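You operate a simulated robot arm through the tools that you are given. There is no shell and no other tool.

The job below is to be done with a simulated two-armed robot. You get a single attempt, and the scene is never put back.

## Task
Switch the press display on, test the grey spring, then clear the reading.
Fine: shut the press head first; let the press down before clearing; shut the release knob. Where these are worked on the way, their far stop is far enough and under half their travel is too little: release knob.
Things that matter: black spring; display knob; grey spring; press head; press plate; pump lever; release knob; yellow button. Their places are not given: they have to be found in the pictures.

The check looks at the end state, three seconds after you hand in, the way a careful person would. Anything else that was tipped, shoved, dropped, spilled or broken makes it a failure.

## Robot
Two 6-joint arms with two-finger grippers on one trunk that stands fixed in place. Base frame: the origin is at the foot of the trunk, x ahead of it, y to its left, z up; the work surface is at about z = 880. Units: mm, rad, N and s.
The left shoulder is at [30, 178, 1263], the right one opposite. With the tool pointing down near the work surface each hand reaches from about 600 to 680 mm from the base axis, measured 20 degrees to its own side. Payload 2.54 kg a hand.
Tool frame (each hand has its own): the origin (TCP) lies between the finger pads and is the grasp point; the fingertips stand 30 mm ahead of it; z points along the fingers, y is the line along which they close. Largest opening 116 mm; the body of the gripper starts 95 mm behind the TCP.
Orientation is that of the tool frame in the base frame, as a unit quaternion [x, y, z, w]. With the fingers straight down and closing along the base's y, the tool's x points along the base's -x, its y along +y and its z along -z.

## Interface
- The arms move only by the tool move_arm. It takes "left_increments", "right_increments" or both (then of equal length, played together; a hand with none holds still); each is a list that holds one entry, the list of rows, each a list of 7 numbers: the shift along the base's x, y, z in units of 500 mm (1.0 is 500 mm), then the turn, a rotation vector about the base's x, y, z in units of 60 degrees (1.0 is 60 degrees), then the finger opening in mm, from 0 to 116. In form: [[[x, y, z, wx, wy, wz, fingers], ...]]. A call has 1 to 20 rows; each row is the pose to reach, as a shift and turn from the pose commanded when the call began. A call with a number of a shift or a turn outside -1 to 1 is refused whole. A row lasts 0.2 s, in which the tool goes at most 50 mm and 0.15 rad; a call with a longer step from one row to the next is refused whole, and so is a gripper value outside its range. Where a pose cannot be reached the arm comes as near as it can. A force on the tool above 60 N (or 10 N above the force at the start of the call, whichever is more), or a blocked arm, ends the call early, and 0.2 s more pass. The fingers move at their own pace (about 153 mm/s each) and stop on an object; they squeeze with about 41 N. The grip force told is the motor's: it shows also when the fingers shut on nothing. Time passes only in rows, and 0.2 s behind the last, so rows that repeat a pose let the fingers close. The reply holds the time, the measured pose of the TCP, the force on the tool along the base axes, the opening and the grip force, in the units named above and with some noise, with the torque about the TCP (base axes, N m) and any sound that the robot's microphone picked up.
- Cameras (640 x 400 px; columns grow to the right, rows downward): "scene" is now at [45.3, -23.4, 1986]; the picture's right is [-0.30, -0.95, 0.00], its down [-0.72, 0.22, -0.66] and it looks along [0.63, -0.20, -0.75] (base axes); focal length 322 px, centre (320, 200). "left" rides on the left gripper at [69, 15, -122] in its tool frame; the picture's right is [-0.21, 0.98, 0.00], its down [-0.83, -0.18, -0.53] and it looks along [-0.52, -0.11, 0.85] (tool axes); focal length 251 px, centre (320, 200). "right" rides on the right gripper at [69, -15, -122] in its tool frame; the picture's right is [0.21, 0.98, 0.00], its down [-0.83, 0.18, -0.53] and it looks along [-0.52, 0.11, 0.85] (tool axes); focal length 251 px, centre (320, 200).
- capture(camera): a new picture of that camera. No time passes.
- move_column(by): slides the trunk up (or, below 0, down) by that many mm; the arms and the scene camera ride with it, the base frame stays. It gives what a move gives, with no picture.
- turn_head(pan, tilt): turns the head with the scene camera to pan (to the left, within 2.496 rad either way) and tilt (down, from -0.506 to 1.204), counted from straight ahead of the robot. It gives what a move gives.
- measure_at(camera, pixels): for up to 12 pixels [column, row] of the newest picture of that camera ("zoom" is the newest enlarged one), the place [x, y, z] in the base frame of the surface seen there, good to about 2 mm. No time passes.
- close_up(camera, box): a new picture of the part [left, top, right, bottom] of that camera's present view, enlarged. No time passes.
- finish_job(): hands the job in; it is judged then, once.

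Leave the grippers open and the arms clear of the work at the hand-in unless told otherwise.

The tools are called after "Emit:" as a command line: name --argument value ..., lists and objects as JSON in quotes. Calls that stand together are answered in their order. move_arm: Moves the arms, as the interface text tells. Its arguments: {"type":"object","properties":{"left_increments":{"type":"array","items":{"type":"array","items":{"type":"array","items":{"type":"number"}}}},"right_increments":{"type":"array","items":{"type":"array","items":{"type":"array","items":{"type":"number"}}}}},"required":[]} The other tools are called the same way: move_column (by) slides the trunk up or down; turn_head (pan, tilt) turns the head that bears the scene camera; capture (camera) takes a picture; measure_at (camera, pixels) gives the place of the surface under pixels of a picture; close_up (camera, box) takes an enlarged picture of a part of a camera's view; finish_job () hands the job in.

At the start:

```text
t: 0.0
left_tcp_pos: [592.5, -44.7, 1571.0]
left_ee_rot: [-0.001, 1.0, -0.001, 0.0]
left_wrist_force: [-0.5, 1.1, 0.4]
left_wrist_torque: [0.0, 0.01, 0.0]
left_opening: 116.1
left_finger_force: 0.0
right_tcp_pos: [354.4, -361.6, 1531.6]
right_ee_rot: [0.001, 1.0, 0.0, 0.0]
right_wrist_force: [0.0, 0.2, 0.3]
right_wrist_torque: [0.02, -0.02, 0.01]
right_opening: 115.9
right_finger_force: 0.0
trunk travel left (down, up): [-475.0, 65.0]
head pan, tilt: [-0.302, 0.852]
```

scene: 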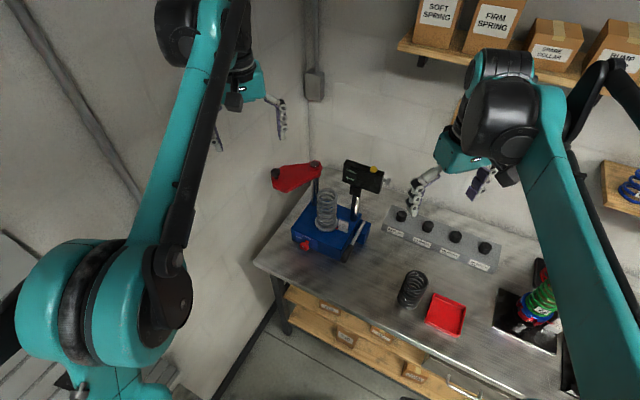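
right: 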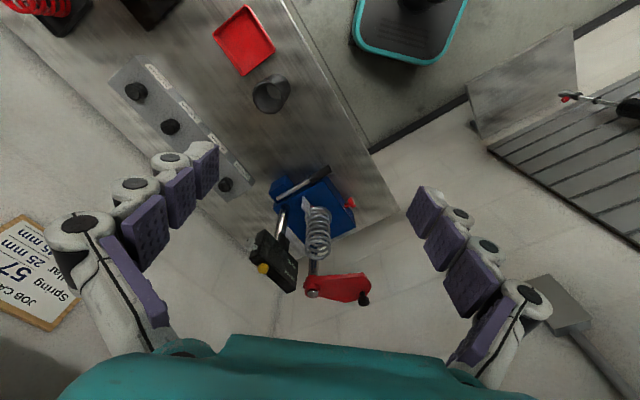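
left: 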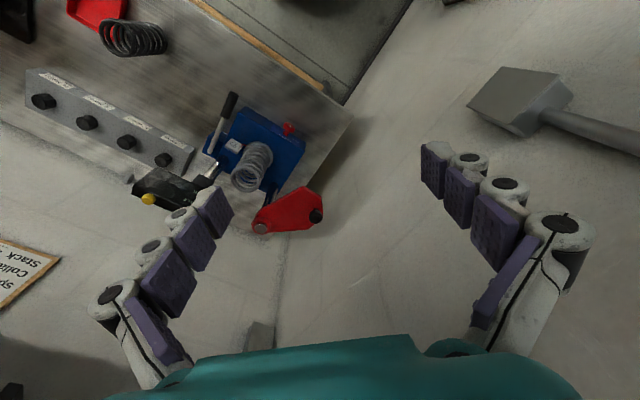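

I see a blue press with a grey spring on it, a red swing head, a black display with a yellow button, a row of four black knobs with labels, and a black spring on the bench. I'll take enlarged pictures of the press (around 330,210) and the knob block (around 440,240).

Emit:
close_up --camera "scene" --box '[250, 140, 410, 270]'

Emit:
close_up --camera "scene" --box '[370, 190, 520, 290]'

Emit:
close_up --camera "right" --box '[220, 140, 400, 320]'

Emit:
close_up --camera "left" --box '[110, 80, 350, 250]'

Emit:
close_up --camera "right" --box '[0, 190, 120, 330]'

```text
3.08 times, centred on (330, 205) of scene
```

zoom: 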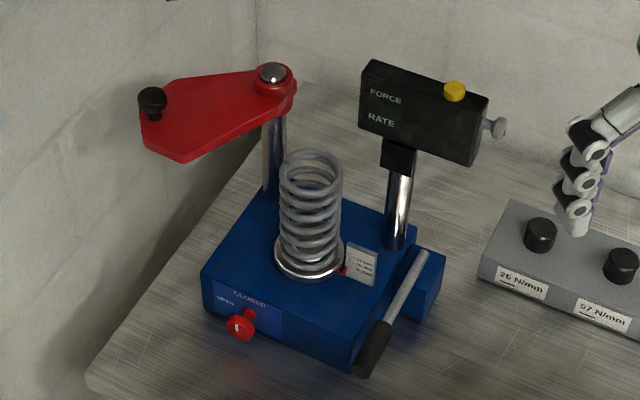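

```text
4.00 times, centred on (445, 240) of scene
```

zoom: 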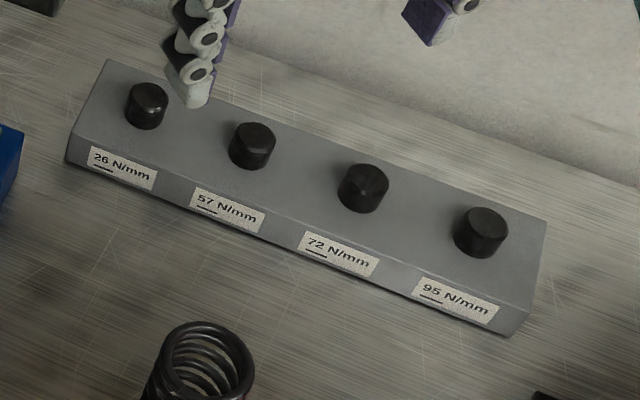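

```text
2.22 times, centred on (310, 230) of right
```

zoom: 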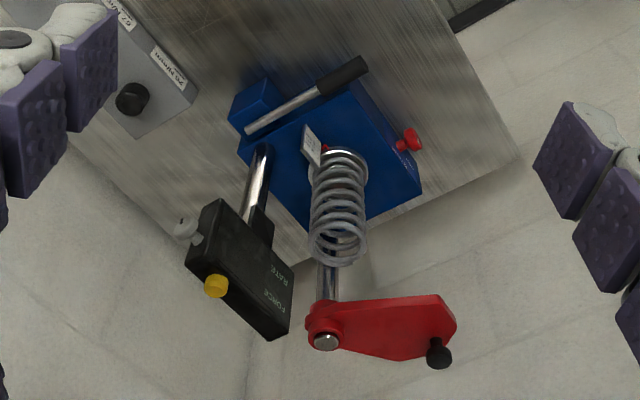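

```text
2.35 times, centred on (230, 165) of left
```

zoom: 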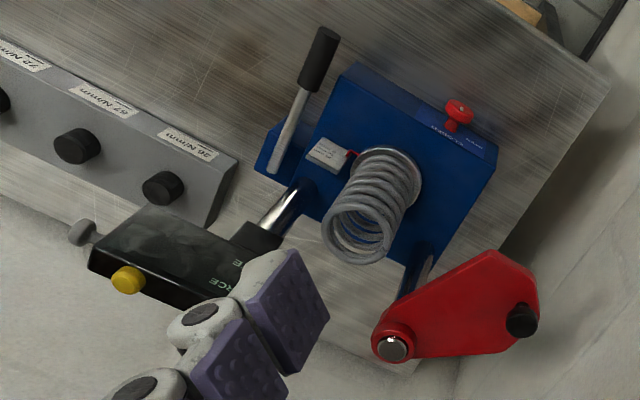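

```text
2.86 times, centred on (60, 260) of right
```

zoom: 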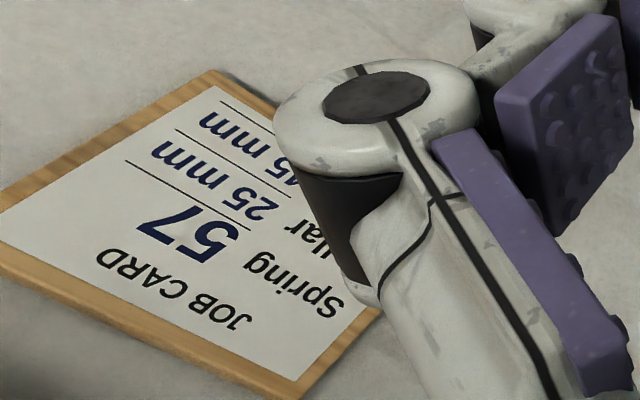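

The press has a small white card next to the spring, a CLOSED/OPEN scale at the red release knob, and a grey knob on the display's side. There's a job card on the wall side too. I'll zoom in tighter on each label.

Emit:
close_up --camera "scene" --box '[318, 190, 358, 215]'

Emit:
close_up --camera "scene" --box '[295, 205, 335, 230]'

Emit:
close_up --camera "scene" --box '[335, 150, 391, 185]'

Emit:
close_up --camera "left" --box '[0, 230, 60, 310]'

Emit:
close_up --camera "scene" --box '[270, 280, 460, 400]'

```text
16.00 times, centred on (338, 202) of scene
```

zoom: 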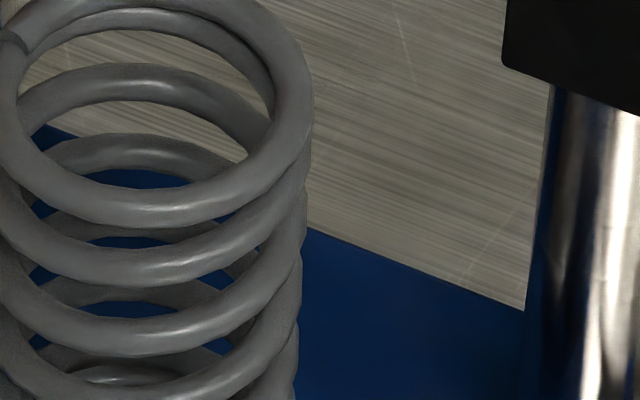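

```text
16.00 times, centred on (315, 218) of scene
```

zoom: 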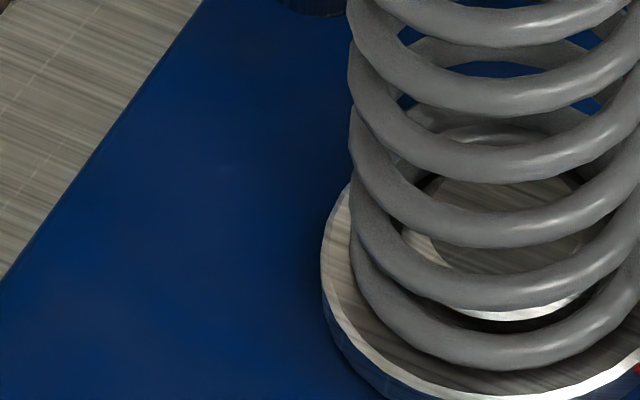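

```text
11.43 times, centred on (363, 168) of scene
```

zoom: 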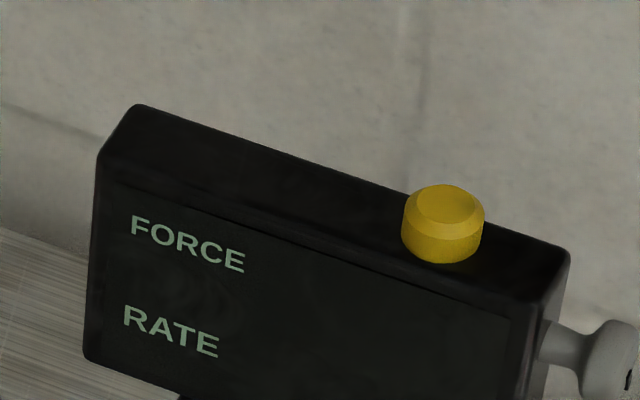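

```text
5.00 times, centred on (30, 270) of left
```

zoom: 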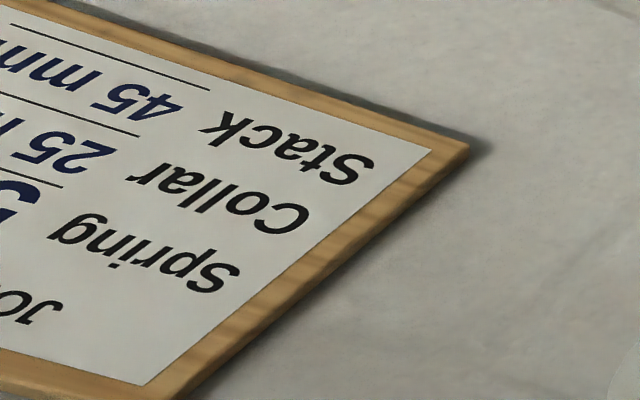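

```text
3.33 times, centred on (365, 340) of scene
```

zoom: 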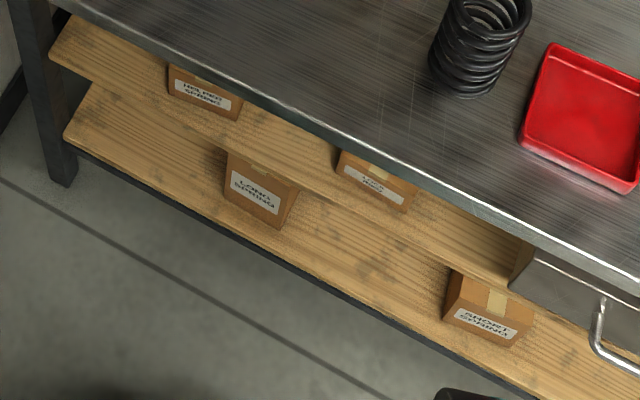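

Now I'll zoom on the white card beside the spring (about 340,207), the OPEN/CLOSED label (about 310,218), and read the mark window near the plate.

Emit:
close_up --camera "scene" --box '[328, 196, 352, 216]'

Emit:
close_up --camera "scene" --box '[296, 208, 328, 254]'

Emit:
close_up --camera "scene" --box '[325, 195, 365, 235]'

Emit:
close_up --camera "left" --box '[220, 130, 260, 160]'

```text
16.00 times, centred on (340, 206) of scene
```

zoom: 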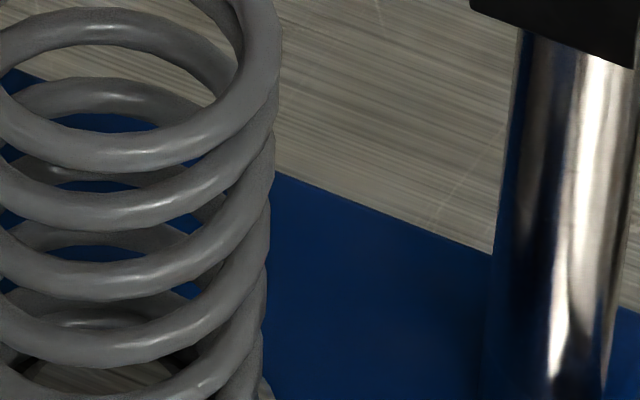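

```text
8.70 times, centred on (312, 231) of scene
```

zoom: 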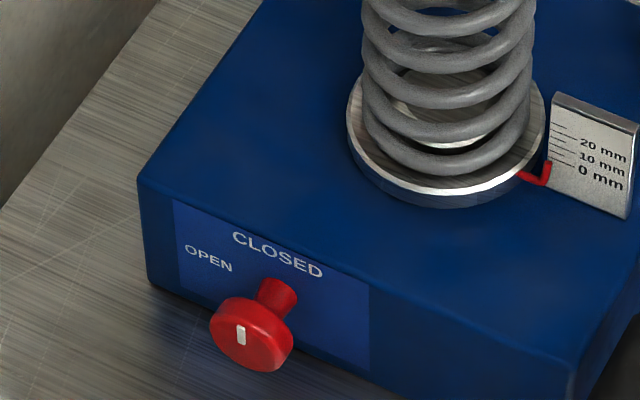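

```text
10.00 times, centred on (345, 215) of scene
```

zoom: 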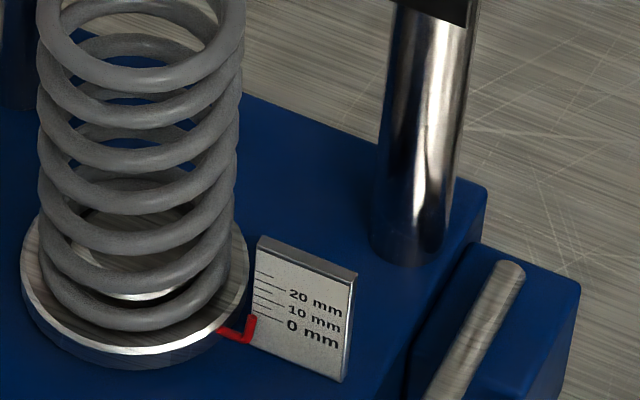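

```text
13.33 times, centred on (240, 145) of left
```

zoom: 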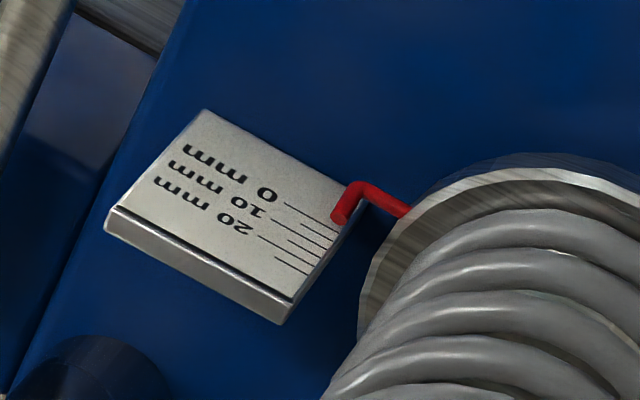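

I'll measure key points in the scene picture: press head, its handle, spring top, plate, scale, release knob, lever grip and pivot, display, yellow button and display knob, springs.

Emit:
capture --camera "scene"

Emit:
measure_at --camera "scene" --pixels '[[318, 164], [287, 165], [278, 186], [328, 194], [327, 232], [310, 245], [344, 228], [355, 205], [374, 170], [384, 172], [344, 164], [380, 190]]'

Emit:
close_up --camera "scene" --box '[250, 140, 410, 270]'

Emit:
measure_at --camera "zoom" --pixels '[[272, 72], [152, 98], [240, 325], [249, 314], [378, 338], [364, 372], [423, 256], [454, 90], [500, 127], [486, 127], [375, 65], [365, 125]]'

```text
taken
```

scene: 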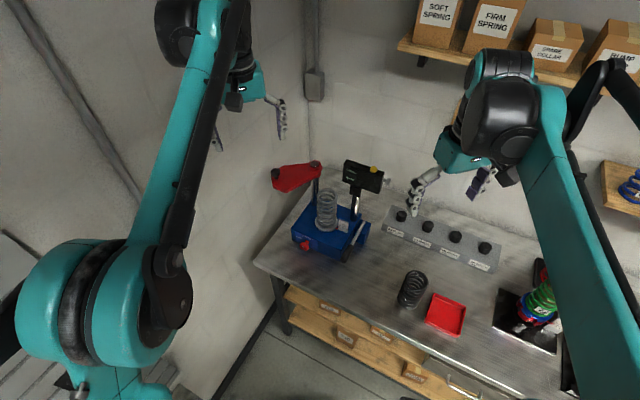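

```text
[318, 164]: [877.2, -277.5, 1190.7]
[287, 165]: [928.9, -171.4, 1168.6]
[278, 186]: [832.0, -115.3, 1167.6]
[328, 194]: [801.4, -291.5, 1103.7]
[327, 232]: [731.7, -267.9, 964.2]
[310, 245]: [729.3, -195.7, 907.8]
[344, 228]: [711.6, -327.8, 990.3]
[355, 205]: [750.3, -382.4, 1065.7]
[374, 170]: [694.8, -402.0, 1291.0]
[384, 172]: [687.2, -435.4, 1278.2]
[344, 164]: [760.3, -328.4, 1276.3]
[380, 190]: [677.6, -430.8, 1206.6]
```

```text
3.08 times, centred on (330, 205) of scene
```

zoom: 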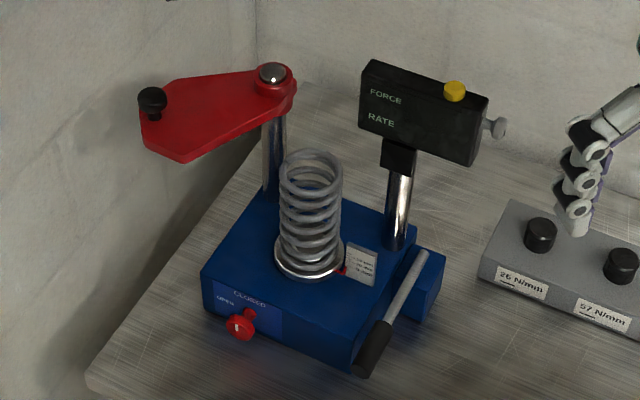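

```text
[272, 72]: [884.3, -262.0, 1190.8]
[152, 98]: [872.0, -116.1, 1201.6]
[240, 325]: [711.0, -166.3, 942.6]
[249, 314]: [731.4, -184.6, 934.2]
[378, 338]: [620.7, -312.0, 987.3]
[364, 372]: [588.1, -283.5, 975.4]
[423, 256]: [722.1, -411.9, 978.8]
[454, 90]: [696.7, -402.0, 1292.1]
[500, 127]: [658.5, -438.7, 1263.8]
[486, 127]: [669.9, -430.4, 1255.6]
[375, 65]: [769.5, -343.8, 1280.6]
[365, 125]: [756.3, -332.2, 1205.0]
```

The press faces back-left. The release knob is near [711,-166,942], the lever grip end near [588,-283,975], the display top near z 1290, and the head handle near [872,-116,1201]. I'll bring the left hand down in free space toward [560,-60,1200], so its camera can look at the release knob and scale.

Emit:
move_arm --left_increments '[[[-0.0065, -0.003, -0.0742, 0, 0, 0, 116], [-0.013, -0.006, -0.1484, 0, 0, 0, 116], [-0.0195, -0.009, -0.2226, 0, 0, 0, 116], [-0.026, -0.012, -0.2968, 0, 0, 0, 116], [-0.0325, -0.015, -0.371, 0, 0, 0, 116], [-0.039, -0.018, -0.4452, 0, 0, 0, 116], [-0.0455, -0.021, -0.5194, 0, 0, 0, 116], [-0.052, -0.024, -0.5936, 0, 0, 0, 116], [-0.0585, -0.027, -0.6678, 0, 0, 0, 116], [-0.065, -0.03, -0.742, 0, 0, 0, 116]]]'

Emit:
capture --camera "left"

Emit:
capture --camera "scene"

```text
t: 2.2
left_tcp_pos: [559.6, -61.1, 1200.2]
left_ee_rot: [0.0, 1.0, 0.0, 0.0]
left_wrist_force: [0.4, -0.9, -0.5]
left_wrist_torque: [0.03, 0.02, 0.02]
left_opening: 116.0
left_finger_force: 0.0
right_tcp_pos: [353.7, -361.1, 1530.2]
right_ee_rot: [0.0, 1.0, 0.0, 0.0]
right_wrist_force: [0.5, 0.5, 0.2]
right_wrist_torque: [0.01, 0.01, 0.0]
right_opening: 116.1
right_finger_force: 0.0
trunk travel left (down, up): [-475.0, 65.0]
head pan, tilt: [-0.302, 0.852]
```

```text
taken
```

left: 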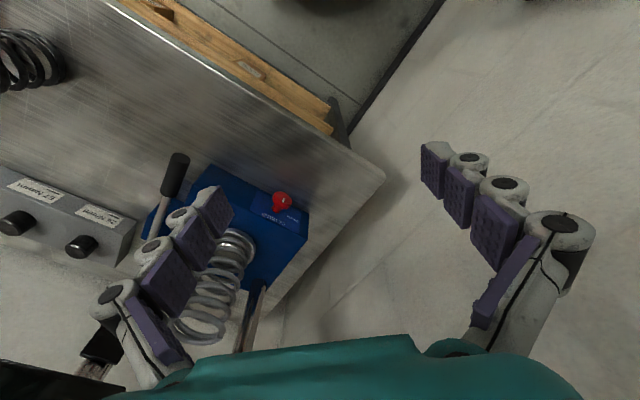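

```text
taken
```

scene: 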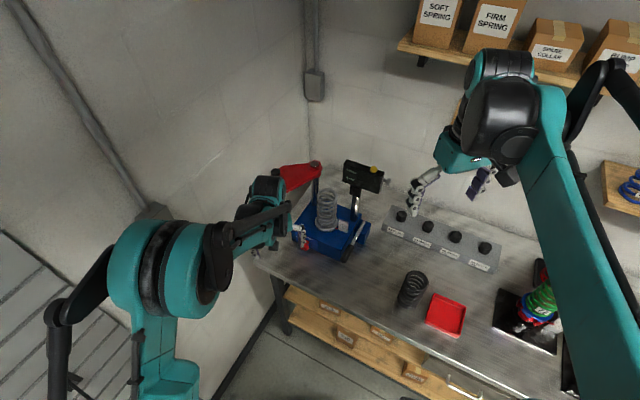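

The left hand is in place without contact. I'll zoom on the release knob (about 280,200 in the left picture) and measure the surroundings: table corner, wall, and so on.

Emit:
measure_at --camera "left" --pixels '[[383, 176], [450, 200], [560, 150], [300, 300], [262, 262], [200, 172], [308, 215], [250, 190], [172, 160], [178, 185]]'

Emit:
close_up --camera "left" --box '[230, 170, 320, 260]'

Emit:
measure_at --camera "scene" --pixels '[[250, 100], [200, 100], [307, 130], [330, 100], [100, 200], [256, 262], [312, 192], [300, 175], [283, 175], [345, 100]]'

```text
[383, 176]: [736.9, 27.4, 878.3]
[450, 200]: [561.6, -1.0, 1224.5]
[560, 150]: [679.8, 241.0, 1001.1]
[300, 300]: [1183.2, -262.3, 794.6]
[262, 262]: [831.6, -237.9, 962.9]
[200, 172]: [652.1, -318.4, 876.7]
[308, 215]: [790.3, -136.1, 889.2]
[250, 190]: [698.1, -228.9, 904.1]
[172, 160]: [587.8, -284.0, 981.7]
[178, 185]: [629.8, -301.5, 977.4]
```

```text
4.44 times, centred on (275, 215) of left
```

zoom: 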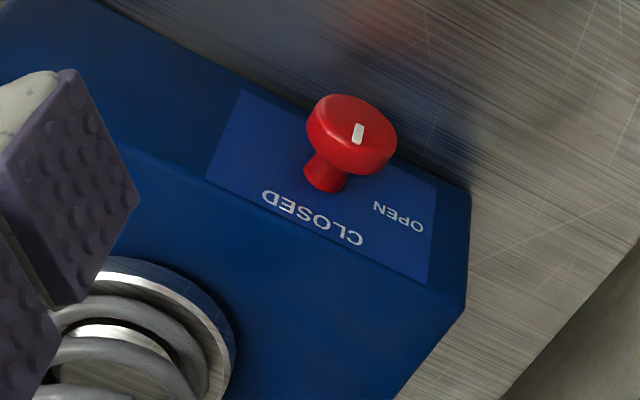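

```text
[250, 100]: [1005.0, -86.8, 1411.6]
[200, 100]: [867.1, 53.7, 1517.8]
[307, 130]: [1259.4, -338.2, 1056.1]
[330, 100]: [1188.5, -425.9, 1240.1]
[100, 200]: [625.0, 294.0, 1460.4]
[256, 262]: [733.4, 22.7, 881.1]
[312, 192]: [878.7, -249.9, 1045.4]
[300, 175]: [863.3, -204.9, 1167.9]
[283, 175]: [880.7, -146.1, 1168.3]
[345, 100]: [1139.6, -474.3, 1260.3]
```

The left wall runs along x+y≈919, so the head handle is about 115 mm from it. The white bar on the release knob looks vertical, which suggests CLOSED. Next I'll enlarge the display region of the scene picture and measure its corners, the knob and the button.

Emit:
close_up --camera "scene" --box '[335, 150, 399, 190]'

Emit:
measure_at --camera "zoom" --pixels '[[125, 105], [105, 160], [100, 330], [540, 220], [500, 310], [575, 230], [605, 240], [590, 225], [400, 170], [400, 195], [360, 155], [435, 185]]'

Emit:
close_up --camera "scene" --box '[265, 155, 329, 195]'

Emit:
measure_at --camera "zoom" --pixels '[[120, 150], [120, 190], [60, 190], [180, 320], [100, 300], [200, 120], [450, 100], [540, 100], [540, 140], [420, 220], [300, 200], [90, 240]]'

```text
10.00 times, centred on (367, 170) of scene
```

zoom: 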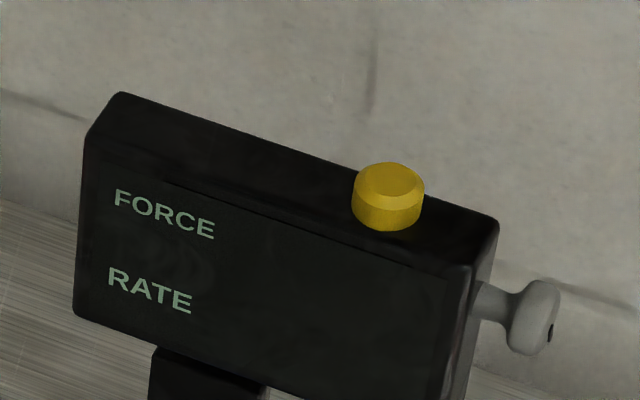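

```text
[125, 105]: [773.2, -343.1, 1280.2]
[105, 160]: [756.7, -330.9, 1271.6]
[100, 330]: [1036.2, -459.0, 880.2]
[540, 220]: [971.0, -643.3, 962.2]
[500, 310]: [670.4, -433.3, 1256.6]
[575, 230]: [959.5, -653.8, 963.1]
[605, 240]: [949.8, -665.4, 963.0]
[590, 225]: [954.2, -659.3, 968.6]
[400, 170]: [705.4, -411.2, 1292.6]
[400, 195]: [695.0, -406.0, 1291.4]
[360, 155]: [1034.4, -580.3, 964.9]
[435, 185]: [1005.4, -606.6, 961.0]
```

```text
10.00 times, centred on (297, 175) of scene
```

zoom: 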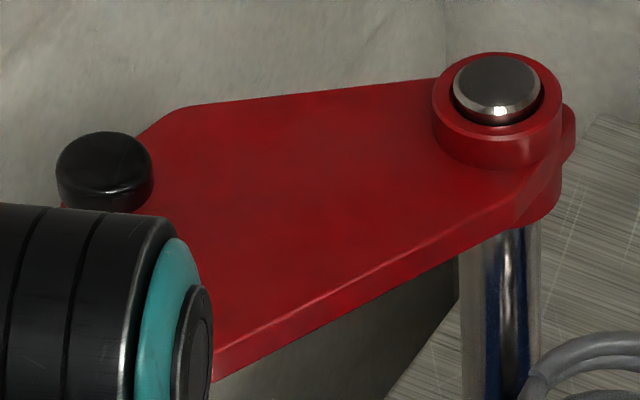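

```text
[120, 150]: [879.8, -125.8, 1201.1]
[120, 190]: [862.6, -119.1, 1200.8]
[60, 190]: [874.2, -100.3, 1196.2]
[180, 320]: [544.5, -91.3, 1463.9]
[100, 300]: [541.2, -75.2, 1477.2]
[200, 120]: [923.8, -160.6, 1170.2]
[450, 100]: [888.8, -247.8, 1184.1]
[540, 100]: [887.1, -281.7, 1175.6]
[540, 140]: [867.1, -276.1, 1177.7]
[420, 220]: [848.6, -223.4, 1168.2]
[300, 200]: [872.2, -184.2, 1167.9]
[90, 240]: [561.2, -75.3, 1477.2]
```

The head's black handle is centred near [871,-114], top at z 1201, with the pivot near [883,-263]. I'll look at the display again to measure the grey knob itself (about 535,315 in that enlarged picture).

Emit:
close_up --camera "scene" --box '[335, 150, 399, 190]'

Emit:
measure_at --camera "zoom" --pixels '[[525, 320], [545, 290], [540, 345], [555, 310], [495, 300], [470, 260], [380, 270], [120, 130], [130, 300], [390, 180], [390, 215], [470, 340]]'

Emit:
close_up --camera "right" --box '[240, 220, 320, 300]'

Emit:
measure_at --camera "zoom" --pixels '[[80, 150], [100, 80], [150, 200], [200, 250], [400, 400], [450, 500]]'

```text
10.00 times, centred on (367, 170) of scene
```

zoom: 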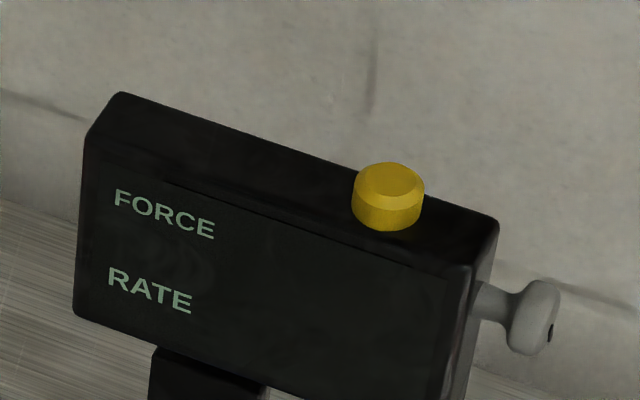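

```text
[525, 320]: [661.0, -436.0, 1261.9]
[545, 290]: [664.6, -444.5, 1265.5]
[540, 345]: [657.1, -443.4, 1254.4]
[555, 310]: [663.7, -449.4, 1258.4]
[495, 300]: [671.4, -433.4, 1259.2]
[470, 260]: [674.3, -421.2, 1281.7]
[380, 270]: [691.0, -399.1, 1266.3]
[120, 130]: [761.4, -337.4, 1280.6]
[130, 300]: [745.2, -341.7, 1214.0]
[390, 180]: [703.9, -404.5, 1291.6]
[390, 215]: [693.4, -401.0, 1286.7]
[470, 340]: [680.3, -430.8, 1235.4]
```

```text
5.00 times, centred on (280, 260) of right
```

zoom: 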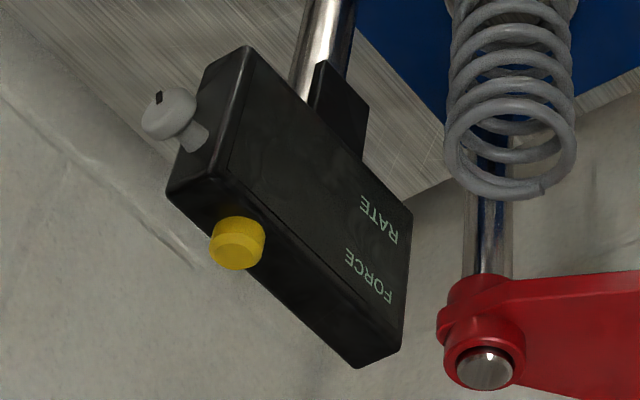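

```text
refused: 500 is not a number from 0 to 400
```

The display's sideways axis is r≈(-0.69,-0.72). The grey display knob is centred near [660,-446,1258], with its face toward r. I'll bring the right hand around so that its fingers point along (0.69,0.72,0) at the knob, starting with half the turn while moving to about [450,-480,1400] in free space.

Emit:
move_arm --right_increments '[[[0.024, -0.03, -0.0325, 0.0377, -0.0882, 0.0377, 60], [0.048, -0.06, -0.065, 0.0754, -0.1764, 0.0754, 60], [0.072, -0.089, -0.0975, 0.1131, -0.2646, 0.1131, 60], [0.096, -0.119, -0.13, 0.1508, -0.3527, 0.1508, 60], [0.12, -0.149, -0.1625, 0.1886, -0.441, 0.1886, 60], [0.144, -0.179, -0.195, 0.2263, -0.529, 0.2263, 60], [0.168, -0.208, -0.2275, 0.264, -0.617, 0.264, 60], [0.192, -0.238, -0.26, 0.3017, -0.7055, 0.3017, 60]]]'

Emit:
capture --camera "right"

Emit:
capture --camera "scene"

```text
t: 4.0
left_tcp_pos: [559.1, -64.2, 1199.6]
left_ee_rot: [0.0, 1.0, 0.001, 0.0]
left_wrist_force: [-0.5, -0.6, -0.8]
left_wrist_torque: [0.0, 0.03, -0.01]
left_opening: 116.0
left_finger_force: 0.0
right_tcp_pos: [451.0, -482.9, 1400.6]
right_ee_rot: [-0.154, 0.908, 0.155, 0.359]
right_wrist_force: [0.9, -1.0, -0.8]
right_wrist_torque: [-0.02, -0.01, 0.02]
right_opening: 60.2
right_finger_force: 0.2
trunk travel left (down, up): [-475.0, 65.0]
head pan, tilt: [-0.302, 0.852]
```

```text
taken
```

right: 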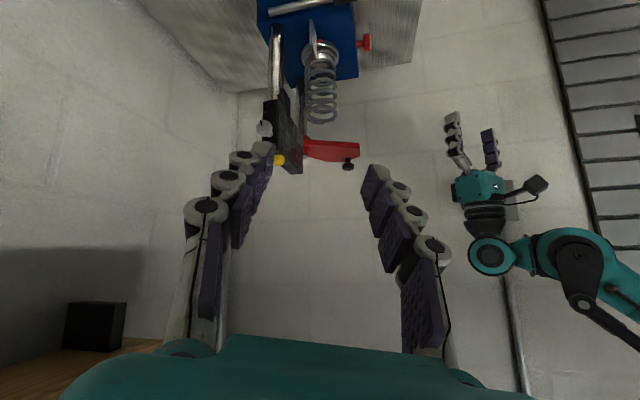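

```text
taken
```

scene: 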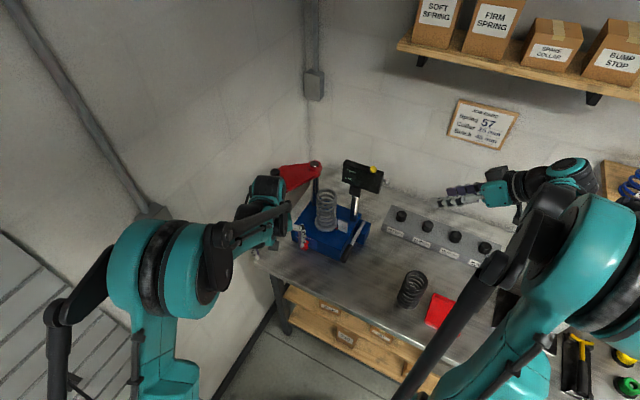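

The motion was clean. I'll check how near the wooden shelf is (bottom-left of the right picture) before I continue.

Emit:
measure_at --camera "right" --pixels '[[130, 342], [30, 385], [95, 325], [264, 128], [280, 160], [348, 165], [20, 200]]'

Emit:
measure_at --camera "scene" --pixels '[[400, 45], [500, 70], [620, 100], [610, 170], [625, 210], [580, 100], [536, 205], [565, 165], [412, 290], [445, 312]]'

```text
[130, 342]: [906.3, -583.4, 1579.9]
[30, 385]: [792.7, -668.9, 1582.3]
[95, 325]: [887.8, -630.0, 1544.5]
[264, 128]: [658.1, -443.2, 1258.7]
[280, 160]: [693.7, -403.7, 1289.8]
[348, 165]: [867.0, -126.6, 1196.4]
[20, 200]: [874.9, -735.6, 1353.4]
```

```text
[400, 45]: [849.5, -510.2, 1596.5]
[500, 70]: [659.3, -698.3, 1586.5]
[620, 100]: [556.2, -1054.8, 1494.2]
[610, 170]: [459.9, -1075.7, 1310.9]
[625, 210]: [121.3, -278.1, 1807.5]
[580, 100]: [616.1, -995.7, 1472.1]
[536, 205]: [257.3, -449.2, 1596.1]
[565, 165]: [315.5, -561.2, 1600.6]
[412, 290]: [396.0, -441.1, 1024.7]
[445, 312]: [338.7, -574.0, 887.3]
```

The hand is well away from the shelf (z about 1590). Now the second half of the turn, ending about 120 mm short of the display knob at roughly [578,-532,1258] with the fingers pointing at it.

Emit:
move_arm --right_increments '[[[0.032, -0.0125, -0.0355, 0.0377, -0.0882, 0.0377, 60], [0.064, -0.025, -0.071, 0.0754, -0.1764, 0.0754, 60], [0.096, -0.0375, -0.1065, 0.1131, -0.2646, 0.1131, 60], [0.128, -0.05, -0.142, 0.1508, -0.3527, 0.1508, 60], [0.16, -0.0625, -0.1775, 0.1886, -0.441, 0.1886, 60], [0.192, -0.075, -0.213, 0.2263, -0.529, 0.2263, 60], [0.224, -0.0875, -0.2485, 0.264, -0.617, 0.264, 60], [0.256, -0.1, -0.284, 0.3017, -0.7055, 0.3017, 60]]]'

Emit:
capture --camera "right"

Emit:
capture --camera "scene"

```text
t: 5.8
left_tcp_pos: [560.0, -62.3, 1200.1]
left_ee_rot: [0.0, 1.0, -0.001, -0.001]
left_wrist_force: [0.3, 0.0, -0.1]
left_wrist_torque: [0.0, 0.02, 0.01]
left_opening: 116.0
left_finger_force: 0.2
right_tcp_pos: [579.0, -532.5, 1256.4]
right_ee_rot: [-0.278, 0.65, 0.279, 0.65]
right_wrist_force: [1.1, -0.8, 0.2]
right_wrist_torque: [0.08, -0.04, 0.02]
right_opening: 60.1
right_finger_force: 0.0
trunk travel left (down, up): [-475.0, 65.0]
head pan, tilt: [-0.302, 0.852]
```

```text
taken
```

right: 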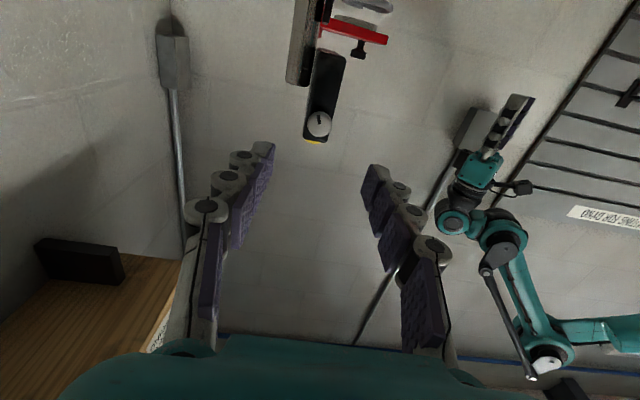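

```text
taken
```

scene: 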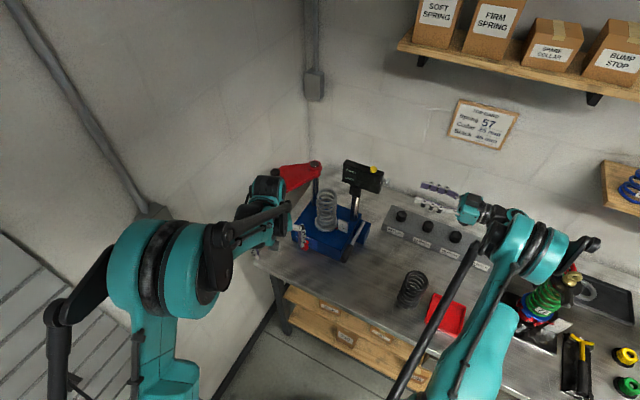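

The pose was reached exactly. I'll enlarge the display's end and its knob (around 320,110 in the right picture) and measure them.

Emit:
close_up --camera "right" --box '[285, 40, 365, 150]'

Emit:
close_up --camera "right" --box '[300, 105, 340, 145]'

Emit:
measure_at --camera "zoom" --pixels '[[320, 200], [250, 130], [310, 90], [380, 150], [390, 230], [300, 280], [230, 210], [320, 20], [200, 350], [400, 360]]'

```text
3.64 times, centred on (325, 95) of right
```

zoom: 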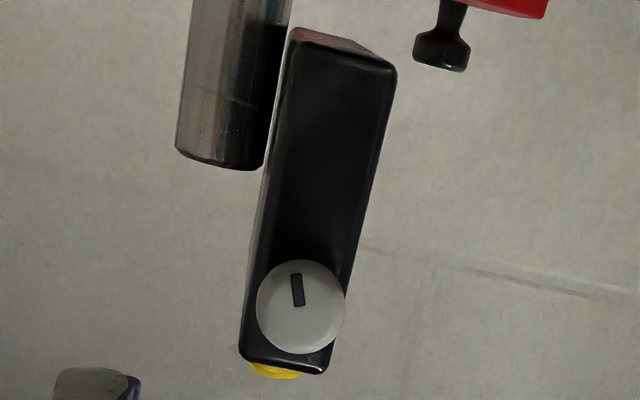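

```text
10.00 times, centred on (320, 125) of right
```

zoom: 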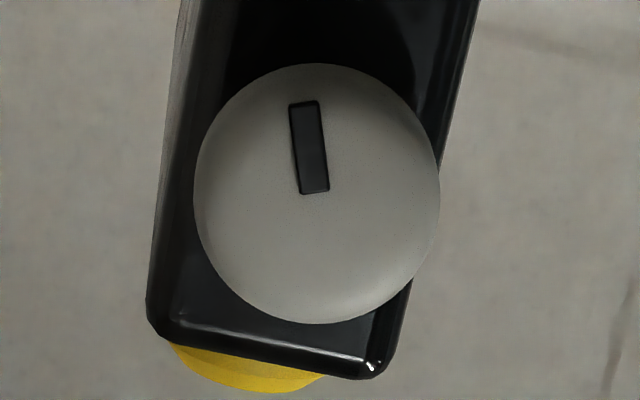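

```text
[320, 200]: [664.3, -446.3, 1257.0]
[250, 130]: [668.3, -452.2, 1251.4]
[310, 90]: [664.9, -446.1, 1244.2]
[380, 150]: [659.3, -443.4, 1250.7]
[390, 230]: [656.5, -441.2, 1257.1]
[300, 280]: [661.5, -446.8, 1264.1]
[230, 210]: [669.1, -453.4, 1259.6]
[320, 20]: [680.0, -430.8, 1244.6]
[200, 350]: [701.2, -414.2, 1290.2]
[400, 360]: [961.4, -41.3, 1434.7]
```

The knob face centre is near [664,-446,1256.5], dia ~23.5 mm, 22 mm off the display's side, and its black bar points down in the world. I'll go straight in by (76,77) mm so the fingertips reach about 17 mm past the face, without closing yet.

Emit:
measure_at --camera "right" --pixels '[[297, 78], [303, 40], [322, 70], [345, 60], [319, 124]]'

Emit:
move_arm --right_increments '[[[0.038, 0.0385, 0, 0, 0, 0, 60], [0.076, 0.077, 0, 0, 0, 0, 60], [0.114, 0.1155, 0, 0, 0, 0, 60], [0.152, 0.154, 0, 0, 0, 0, 60]]]'

Emit:
capture --camera "right"

```text
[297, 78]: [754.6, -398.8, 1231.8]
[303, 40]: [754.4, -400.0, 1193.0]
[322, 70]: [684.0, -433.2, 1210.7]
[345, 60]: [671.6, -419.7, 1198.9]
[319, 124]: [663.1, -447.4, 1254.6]
```

```text
t: 6.8
left_tcp_pos: [559.5, -60.8, 1199.5]
left_ee_rot: [0.0, 1.0, 0.0, 0.0]
left_wrist_force: [0.2, 0.2, 0.4]
left_wrist_torque: [-0.03, 0.02, 0.0]
left_opening: 116.1
left_finger_force: 0.0
right_tcp_pos: [656.6, -452.9, 1258.0]
right_ee_rot: [-0.278, 0.65, 0.278, 0.65]
right_wrist_force: [0.3, 0.3, 0.3]
right_wrist_torque: [-0.02, 0.02, -0.02]
right_opening: 60.0
right_finger_force: 0.0
trunk travel left (down, up): [-475.0, 65.0]
head pan, tilt: [-0.302, 0.852]
```

```text
taken
```

right: 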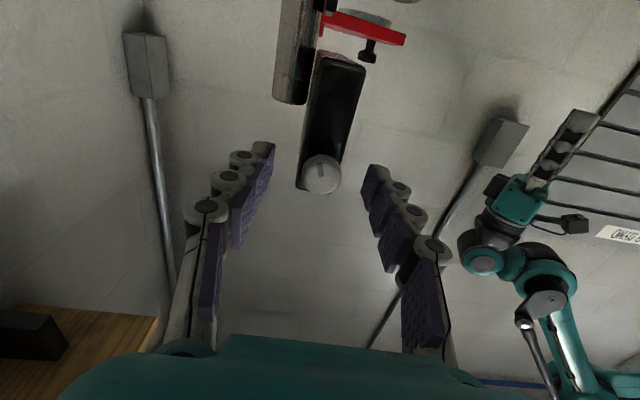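

The knob sits between the finger ends at about (322,175). I'll close onto it now and hold for a few rows.

Emit:
move_arm --right_increments '[[[0, 0, 0, 0, 0, 0, 30], [0, 0, 0, 0, 0, 0, 18], [0, 0, 0, 0, 0, 0, 18]]]'

Emit:
close_up --camera "right" --box '[260, 100, 400, 230]'

```text
t: 7.6
left_tcp_pos: [559.1, -61.5, 1201.0]
left_ee_rot: [0.0, 1.0, 0.001, 0.0]
left_wrist_force: [0.5, 0.8, -0.2]
left_wrist_torque: [0.04, -0.03, -0.02]
left_opening: 115.9
left_finger_force: 0.1
right_tcp_pos: [655.8, -453.6, 1258.3]
right_ee_rot: [-0.278, 0.65, 0.278, 0.651]
right_wrist_force: [-1.1, -2.1, 1.5]
right_wrist_torque: [-0.03, 0.03, -0.05]
right_opening: 22.5
right_finger_force: 44.9
trunk travel left (down, up): [-475.0, 65.0]
head pan, tilt: [-0.302, 0.852]
```

```text
3.08 times, centred on (330, 165) of right
```

zoom: 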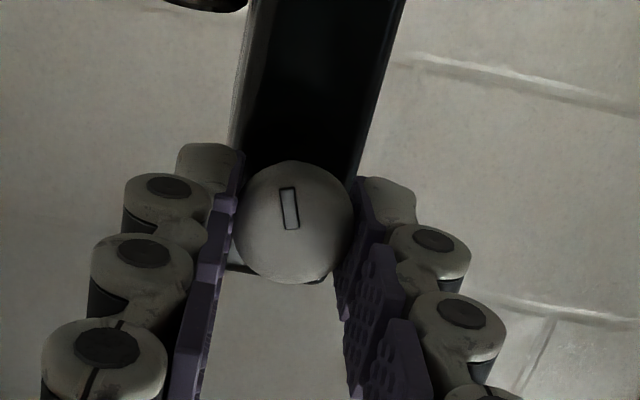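

Gripped at 22.5 mm. I'll try turning clockwise (seen by the hand) about the tool axis by 24° in small rows, and read the torque.

Emit:
move_arm --right_increments '[[[0, 0, 0, 0.046, 0.0483, 0, 18], [0, 0, 0, 0.092, 0.0965, 0, 18], [0, 0, 0, 0.138, 0.1448, 0, 18], [0, 0, 0, 0.184, 0.193, 0, 18], [0, 0, 0, 0.23, 0.2413, 0, 18], [0, 0, 0, 0.276, 0.2896, 0, 18]]]'

Emit:
close_up --camera "right" --box '[260, 100, 400, 230]'

Emit:
close_up --camera "scene" --box '[335, 150, 399, 190]'

```text
t: 9.0
left_tcp_pos: [560.4, -63.4, 1200.3]
left_ee_rot: [0.0, 1.0, 0.001, -0.001]
left_wrist_force: [0.3, 0.0, 0.2]
left_wrist_torque: [0.03, 0.02, 0.0]
left_opening: 116.0
left_finger_force: 0.0
right_tcp_pos: [654.9, -455.5, 1258.6]
right_ee_rot: [-0.136, 0.694, 0.408, 0.578]
right_wrist_force: [9.3, -8.8, -0.1]
right_wrist_torque: [-0.19, -0.41, -0.26]
right_opening: 23.0
right_finger_force: 44.8
trunk travel left (down, up): [-475.0, 65.0]
head pan, tilt: [-0.302, 0.852]
```

```text
3.08 times, centred on (330, 165) of right
```

zoom: 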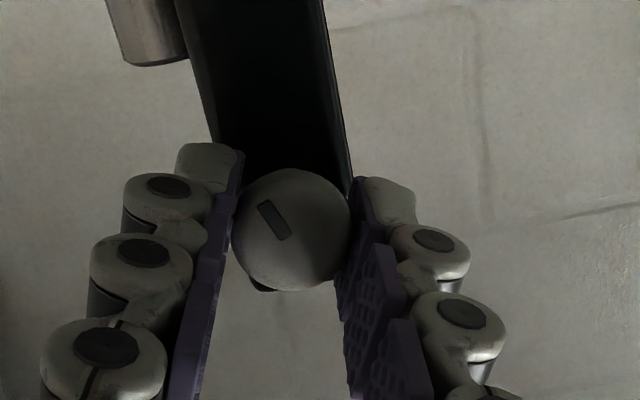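

```text
10.00 times, centred on (367, 170) of scene
```

zoom: 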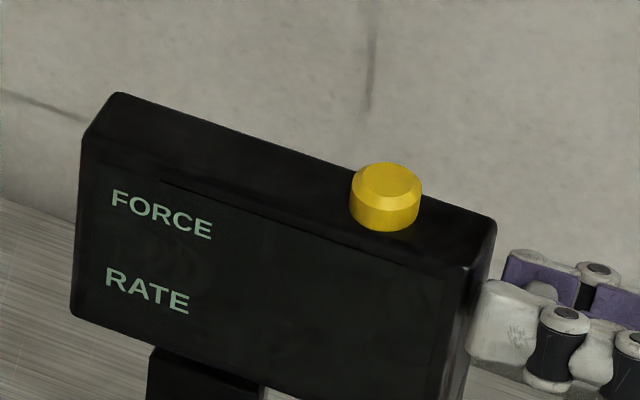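

The knob stayed put while the hand slipped around it (torque ~0.45 N m), so it's at its stop clockwise. I'll turn the other way by 48° from here and check again.

Emit:
move_arm --right_increments '[[[0, 0, 0, -0.069, -0.0724, 0, 18], [0, 0, 0, -0.138, -0.1448, 0, 18], [0, 0, 0, -0.207, -0.2172, 0, 18], [0, 0, 0, -0.276, -0.2896, 0, 18], [0, 0, 0, -0.345, -0.362, 0, 18], [0, 0, 0, -0.414, -0.4344, 0, 18], [0, 0, 0, -0.483, -0.5068, 0, 18], [0, 0, 0, -0.552, -0.5792, 0, 18]]]'

Emit:
close_up --camera "right" --box '[260, 100, 400, 230]'

Emit:
close_up --camera "scene" --box '[335, 150, 399, 190]'

```text
t: 10.8
left_tcp_pos: [559.2, -60.4, 1200.1]
left_ee_rot: [0.0, 1.0, 0.0, 0.0]
left_wrist_force: [-1.2, -1.1, 0.5]
left_wrist_torque: [0.0, -0.01, -0.03]
left_opening: 116.2
left_finger_force: 0.0
right_tcp_pos: [654.8, -453.0, 1256.0]
right_ee_rot: [-0.408, 0.578, 0.137, 0.694]
right_wrist_force: [-4.0, 1.1, -10.5]
right_wrist_torque: [-0.74, 0.74, -0.33]
right_opening: 22.6
right_finger_force: 45.0
trunk travel left (down, up): [-475.0, 65.0]
head pan, tilt: [-0.302, 0.852]
```

```text
3.08 times, centred on (330, 165) of right
```

zoom: 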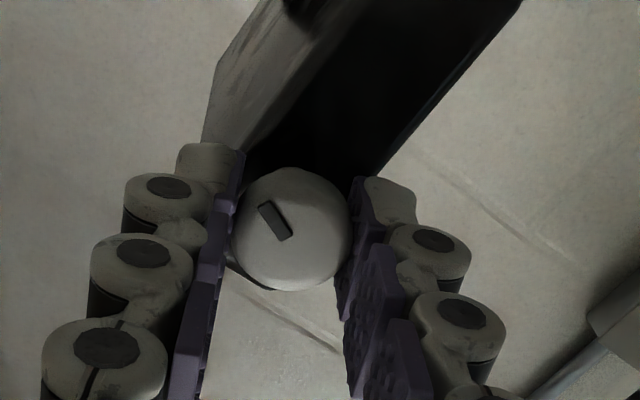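

```text
10.00 times, centred on (367, 170) of scene
```

zoom: 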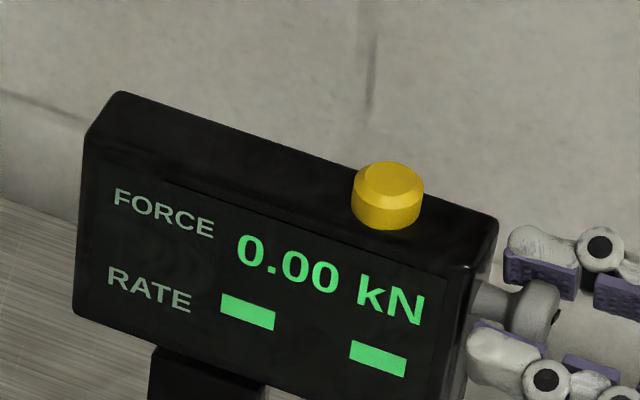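

The display lit up: FORCE 0.00 kN. The knob moved with the hand without a stop, so I'll keep turning the same way another 42° to reach its far stop, watching the axial torque.

Emit:
move_arm --right_increments '[[[0, 0, 0, -0.069, -0.0724, 0, 18], [0, 0, 0, -0.138, -0.1448, 0, 18], [0, 0, 0, -0.207, -0.2172, 0, 18], [0, 0, 0, -0.276, -0.2896, 0, 18], [0, 0, 0, -0.345, -0.362, 0, 18], [0, 0, 0, -0.414, -0.4344, 0, 18], [0, 0, 0, -0.483, -0.5068, 0, 18]]]'

Emit:
close_up --camera "right" --box '[260, 100, 400, 230]'

Emit:
close_up --camera "scene" --box '[335, 150, 399, 190]'

```text
t: 12.4
left_tcp_pos: [557.5, -60.7, 1200.6]
left_ee_rot: [0.0, 1.0, -0.001, 0.001]
left_wrist_force: [-0.8, 0.1, -0.1]
left_wrist_torque: [-0.02, 0.02, 0.01]
left_opening: 115.7
left_finger_force: 0.0
right_tcp_pos: [651.4, -451.0, 1257.4]
right_ee_rot: [-0.591, 0.392, -0.12, 0.695]
right_wrist_force: [-29.9, 21.3, -33.8]
right_wrist_torque: [0.02, 0.92, 0.3]
right_opening: 22.6
right_finger_force: 45.0
trunk travel left (down, up): [-475.0, 65.0]
head pan, tilt: [-0.302, 0.852]
```

```text
3.08 times, centred on (330, 165) of right
```

zoom: 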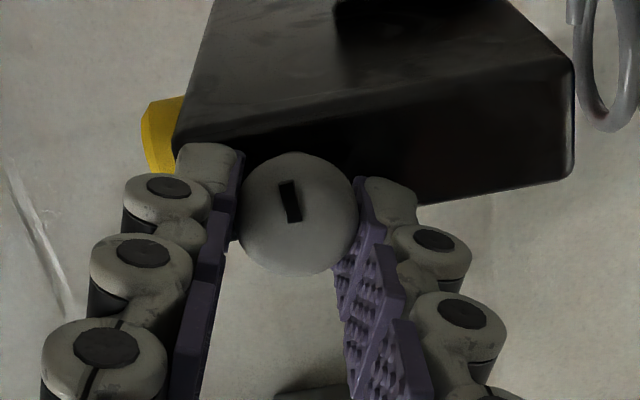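

```text
10.00 times, centred on (367, 170) of scene
```

zoom: 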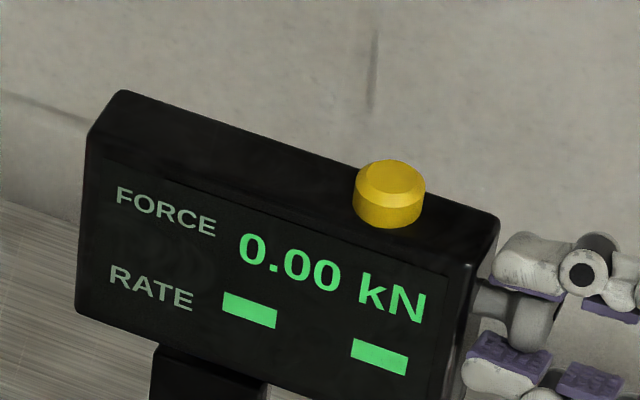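

It stayed on and the hand began to slip at the stop (side force rose to about 50 N). I'll open the fingers and let the force relax.

Emit:
move_arm --right_increments '[[[0, 0, 0, 0, 0, 0, 50], [0, 0, 0, 0, 0, 0, 60]]]'

Emit:
close_up --camera "right" --box '[260, 100, 400, 230]'

```text
t: 13.0
left_tcp_pos: [559.4, -61.0, 1201.5]
left_ee_rot: [0.0, 1.0, 0.0, 0.0]
left_wrist_force: [-0.6, -0.1, 0.7]
left_wrist_torque: [-0.01, -0.01, 0.0]
left_opening: 115.9
left_finger_force: 0.1
right_tcp_pos: [654.5, -453.5, 1259.1]
right_ee_rot: [-0.588, 0.392, -0.121, 0.697]
right_wrist_force: [0.2, -0.1, 0.9]
right_wrist_torque: [-0.04, 0.02, -0.04]
right_opening: 60.0
right_finger_force: 0.2
trunk travel left (down, up): [-475.0, 65.0]
head pan, tilt: [-0.302, 0.852]
```

```text
3.08 times, centred on (330, 165) of right
```

zoom: 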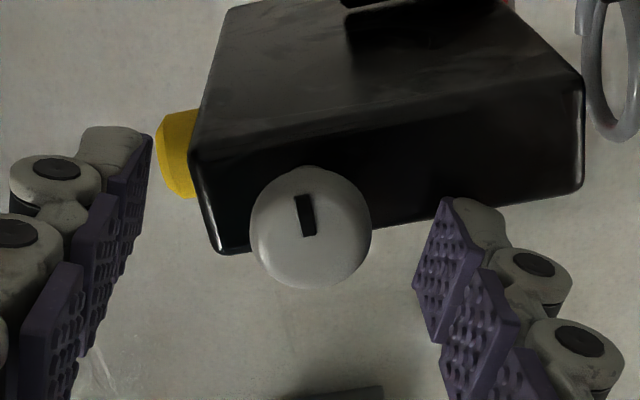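

The knob bar now lies about 90° from where it began, and the display is on. I'll back the right hand straight out along its axis. At the same time I'll start tilting the left hand to point forward (half of the turn), moving it to about [660,-65,1230], ready for the press head's black handle.

Emit:
move_arm --right_increments '[[[-0.02, -0.021, 0, 0, 0, 0, 60], [-0.04, -0.042, 0, 0, 0, 0, 60], [-0.06, -0.063, 0, 0, 0, 0, 60], [-0.08, -0.084, 0, 0, 0, 0, 60], [-0.1, -0.105, 0, 0, 0, 0, 60], [-0.12, -0.126, 0, 0, 0, 0, 60], [-0.14, -0.147, 0, 0, 0, 0, 60], [-0.168, -0.174, 0, 0, 0, 0, 60]]]' --left_increments '[[[0.025, -0.001, 0.0075, -0.0142, -0.0804, -0.0175, 80], [0.05, -0.002, 0.015, -0.0283, -0.1607, -0.035, 80], [0.075, -0.003, 0.0225, -0.0425, -0.2411, -0.0525, 80], [0.1, -0.004, 0.03, -0.0567, -0.3215, -0.07, 80], [0.125, -0.005, 0.0375, -0.0708, -0.4018, -0.0875, 80], [0.15, -0.006, 0.045, -0.085, -0.4822, -0.105, 80], [0.175, -0.007, 0.0525, -0.0991, -0.5625, -0.1225, 80], [0.2, -0.008, 0.06, -0.1133, -0.6429, -0.14, 80]]]'

Emit:
capture --camera "scene"

Emit:
capture --camera "left"

```text
t: 14.8
left_tcp_pos: [658.2, -62.7, 1230.1]
left_ee_rot: [0.071, 0.939, -0.058, 0.331]
left_wrist_force: [0.9, 0.5, -0.6]
left_wrist_torque: [0.03, 0.04, 0.02]
left_opening: 80.2
left_finger_force: 0.2
right_tcp_pos: [570.9, -539.2, 1257.1]
right_ee_rot: [-0.587, 0.393, -0.121, 0.697]
right_wrist_force: [0.7, 0.0, 0.4]
right_wrist_torque: [0.01, -0.02, -0.02]
right_opening: 60.0
right_finger_force: 0.0
trunk travel left (down, up): [-475.0, 65.0]
head pan, tilt: [-0.302, 0.852]
```

```text
taken
```

scene: 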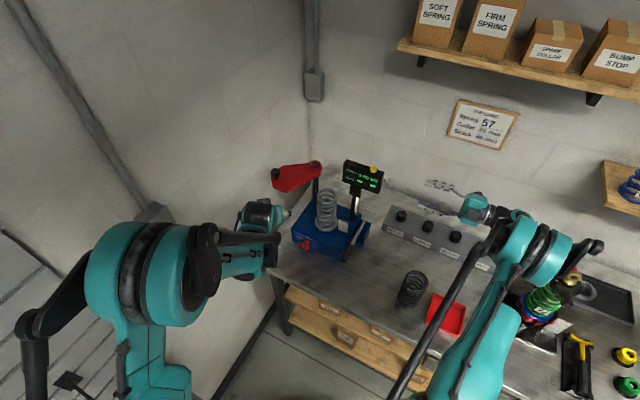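

```text
taken
```

left: 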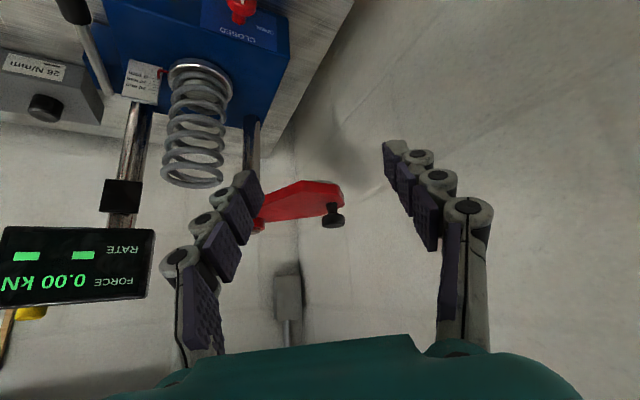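

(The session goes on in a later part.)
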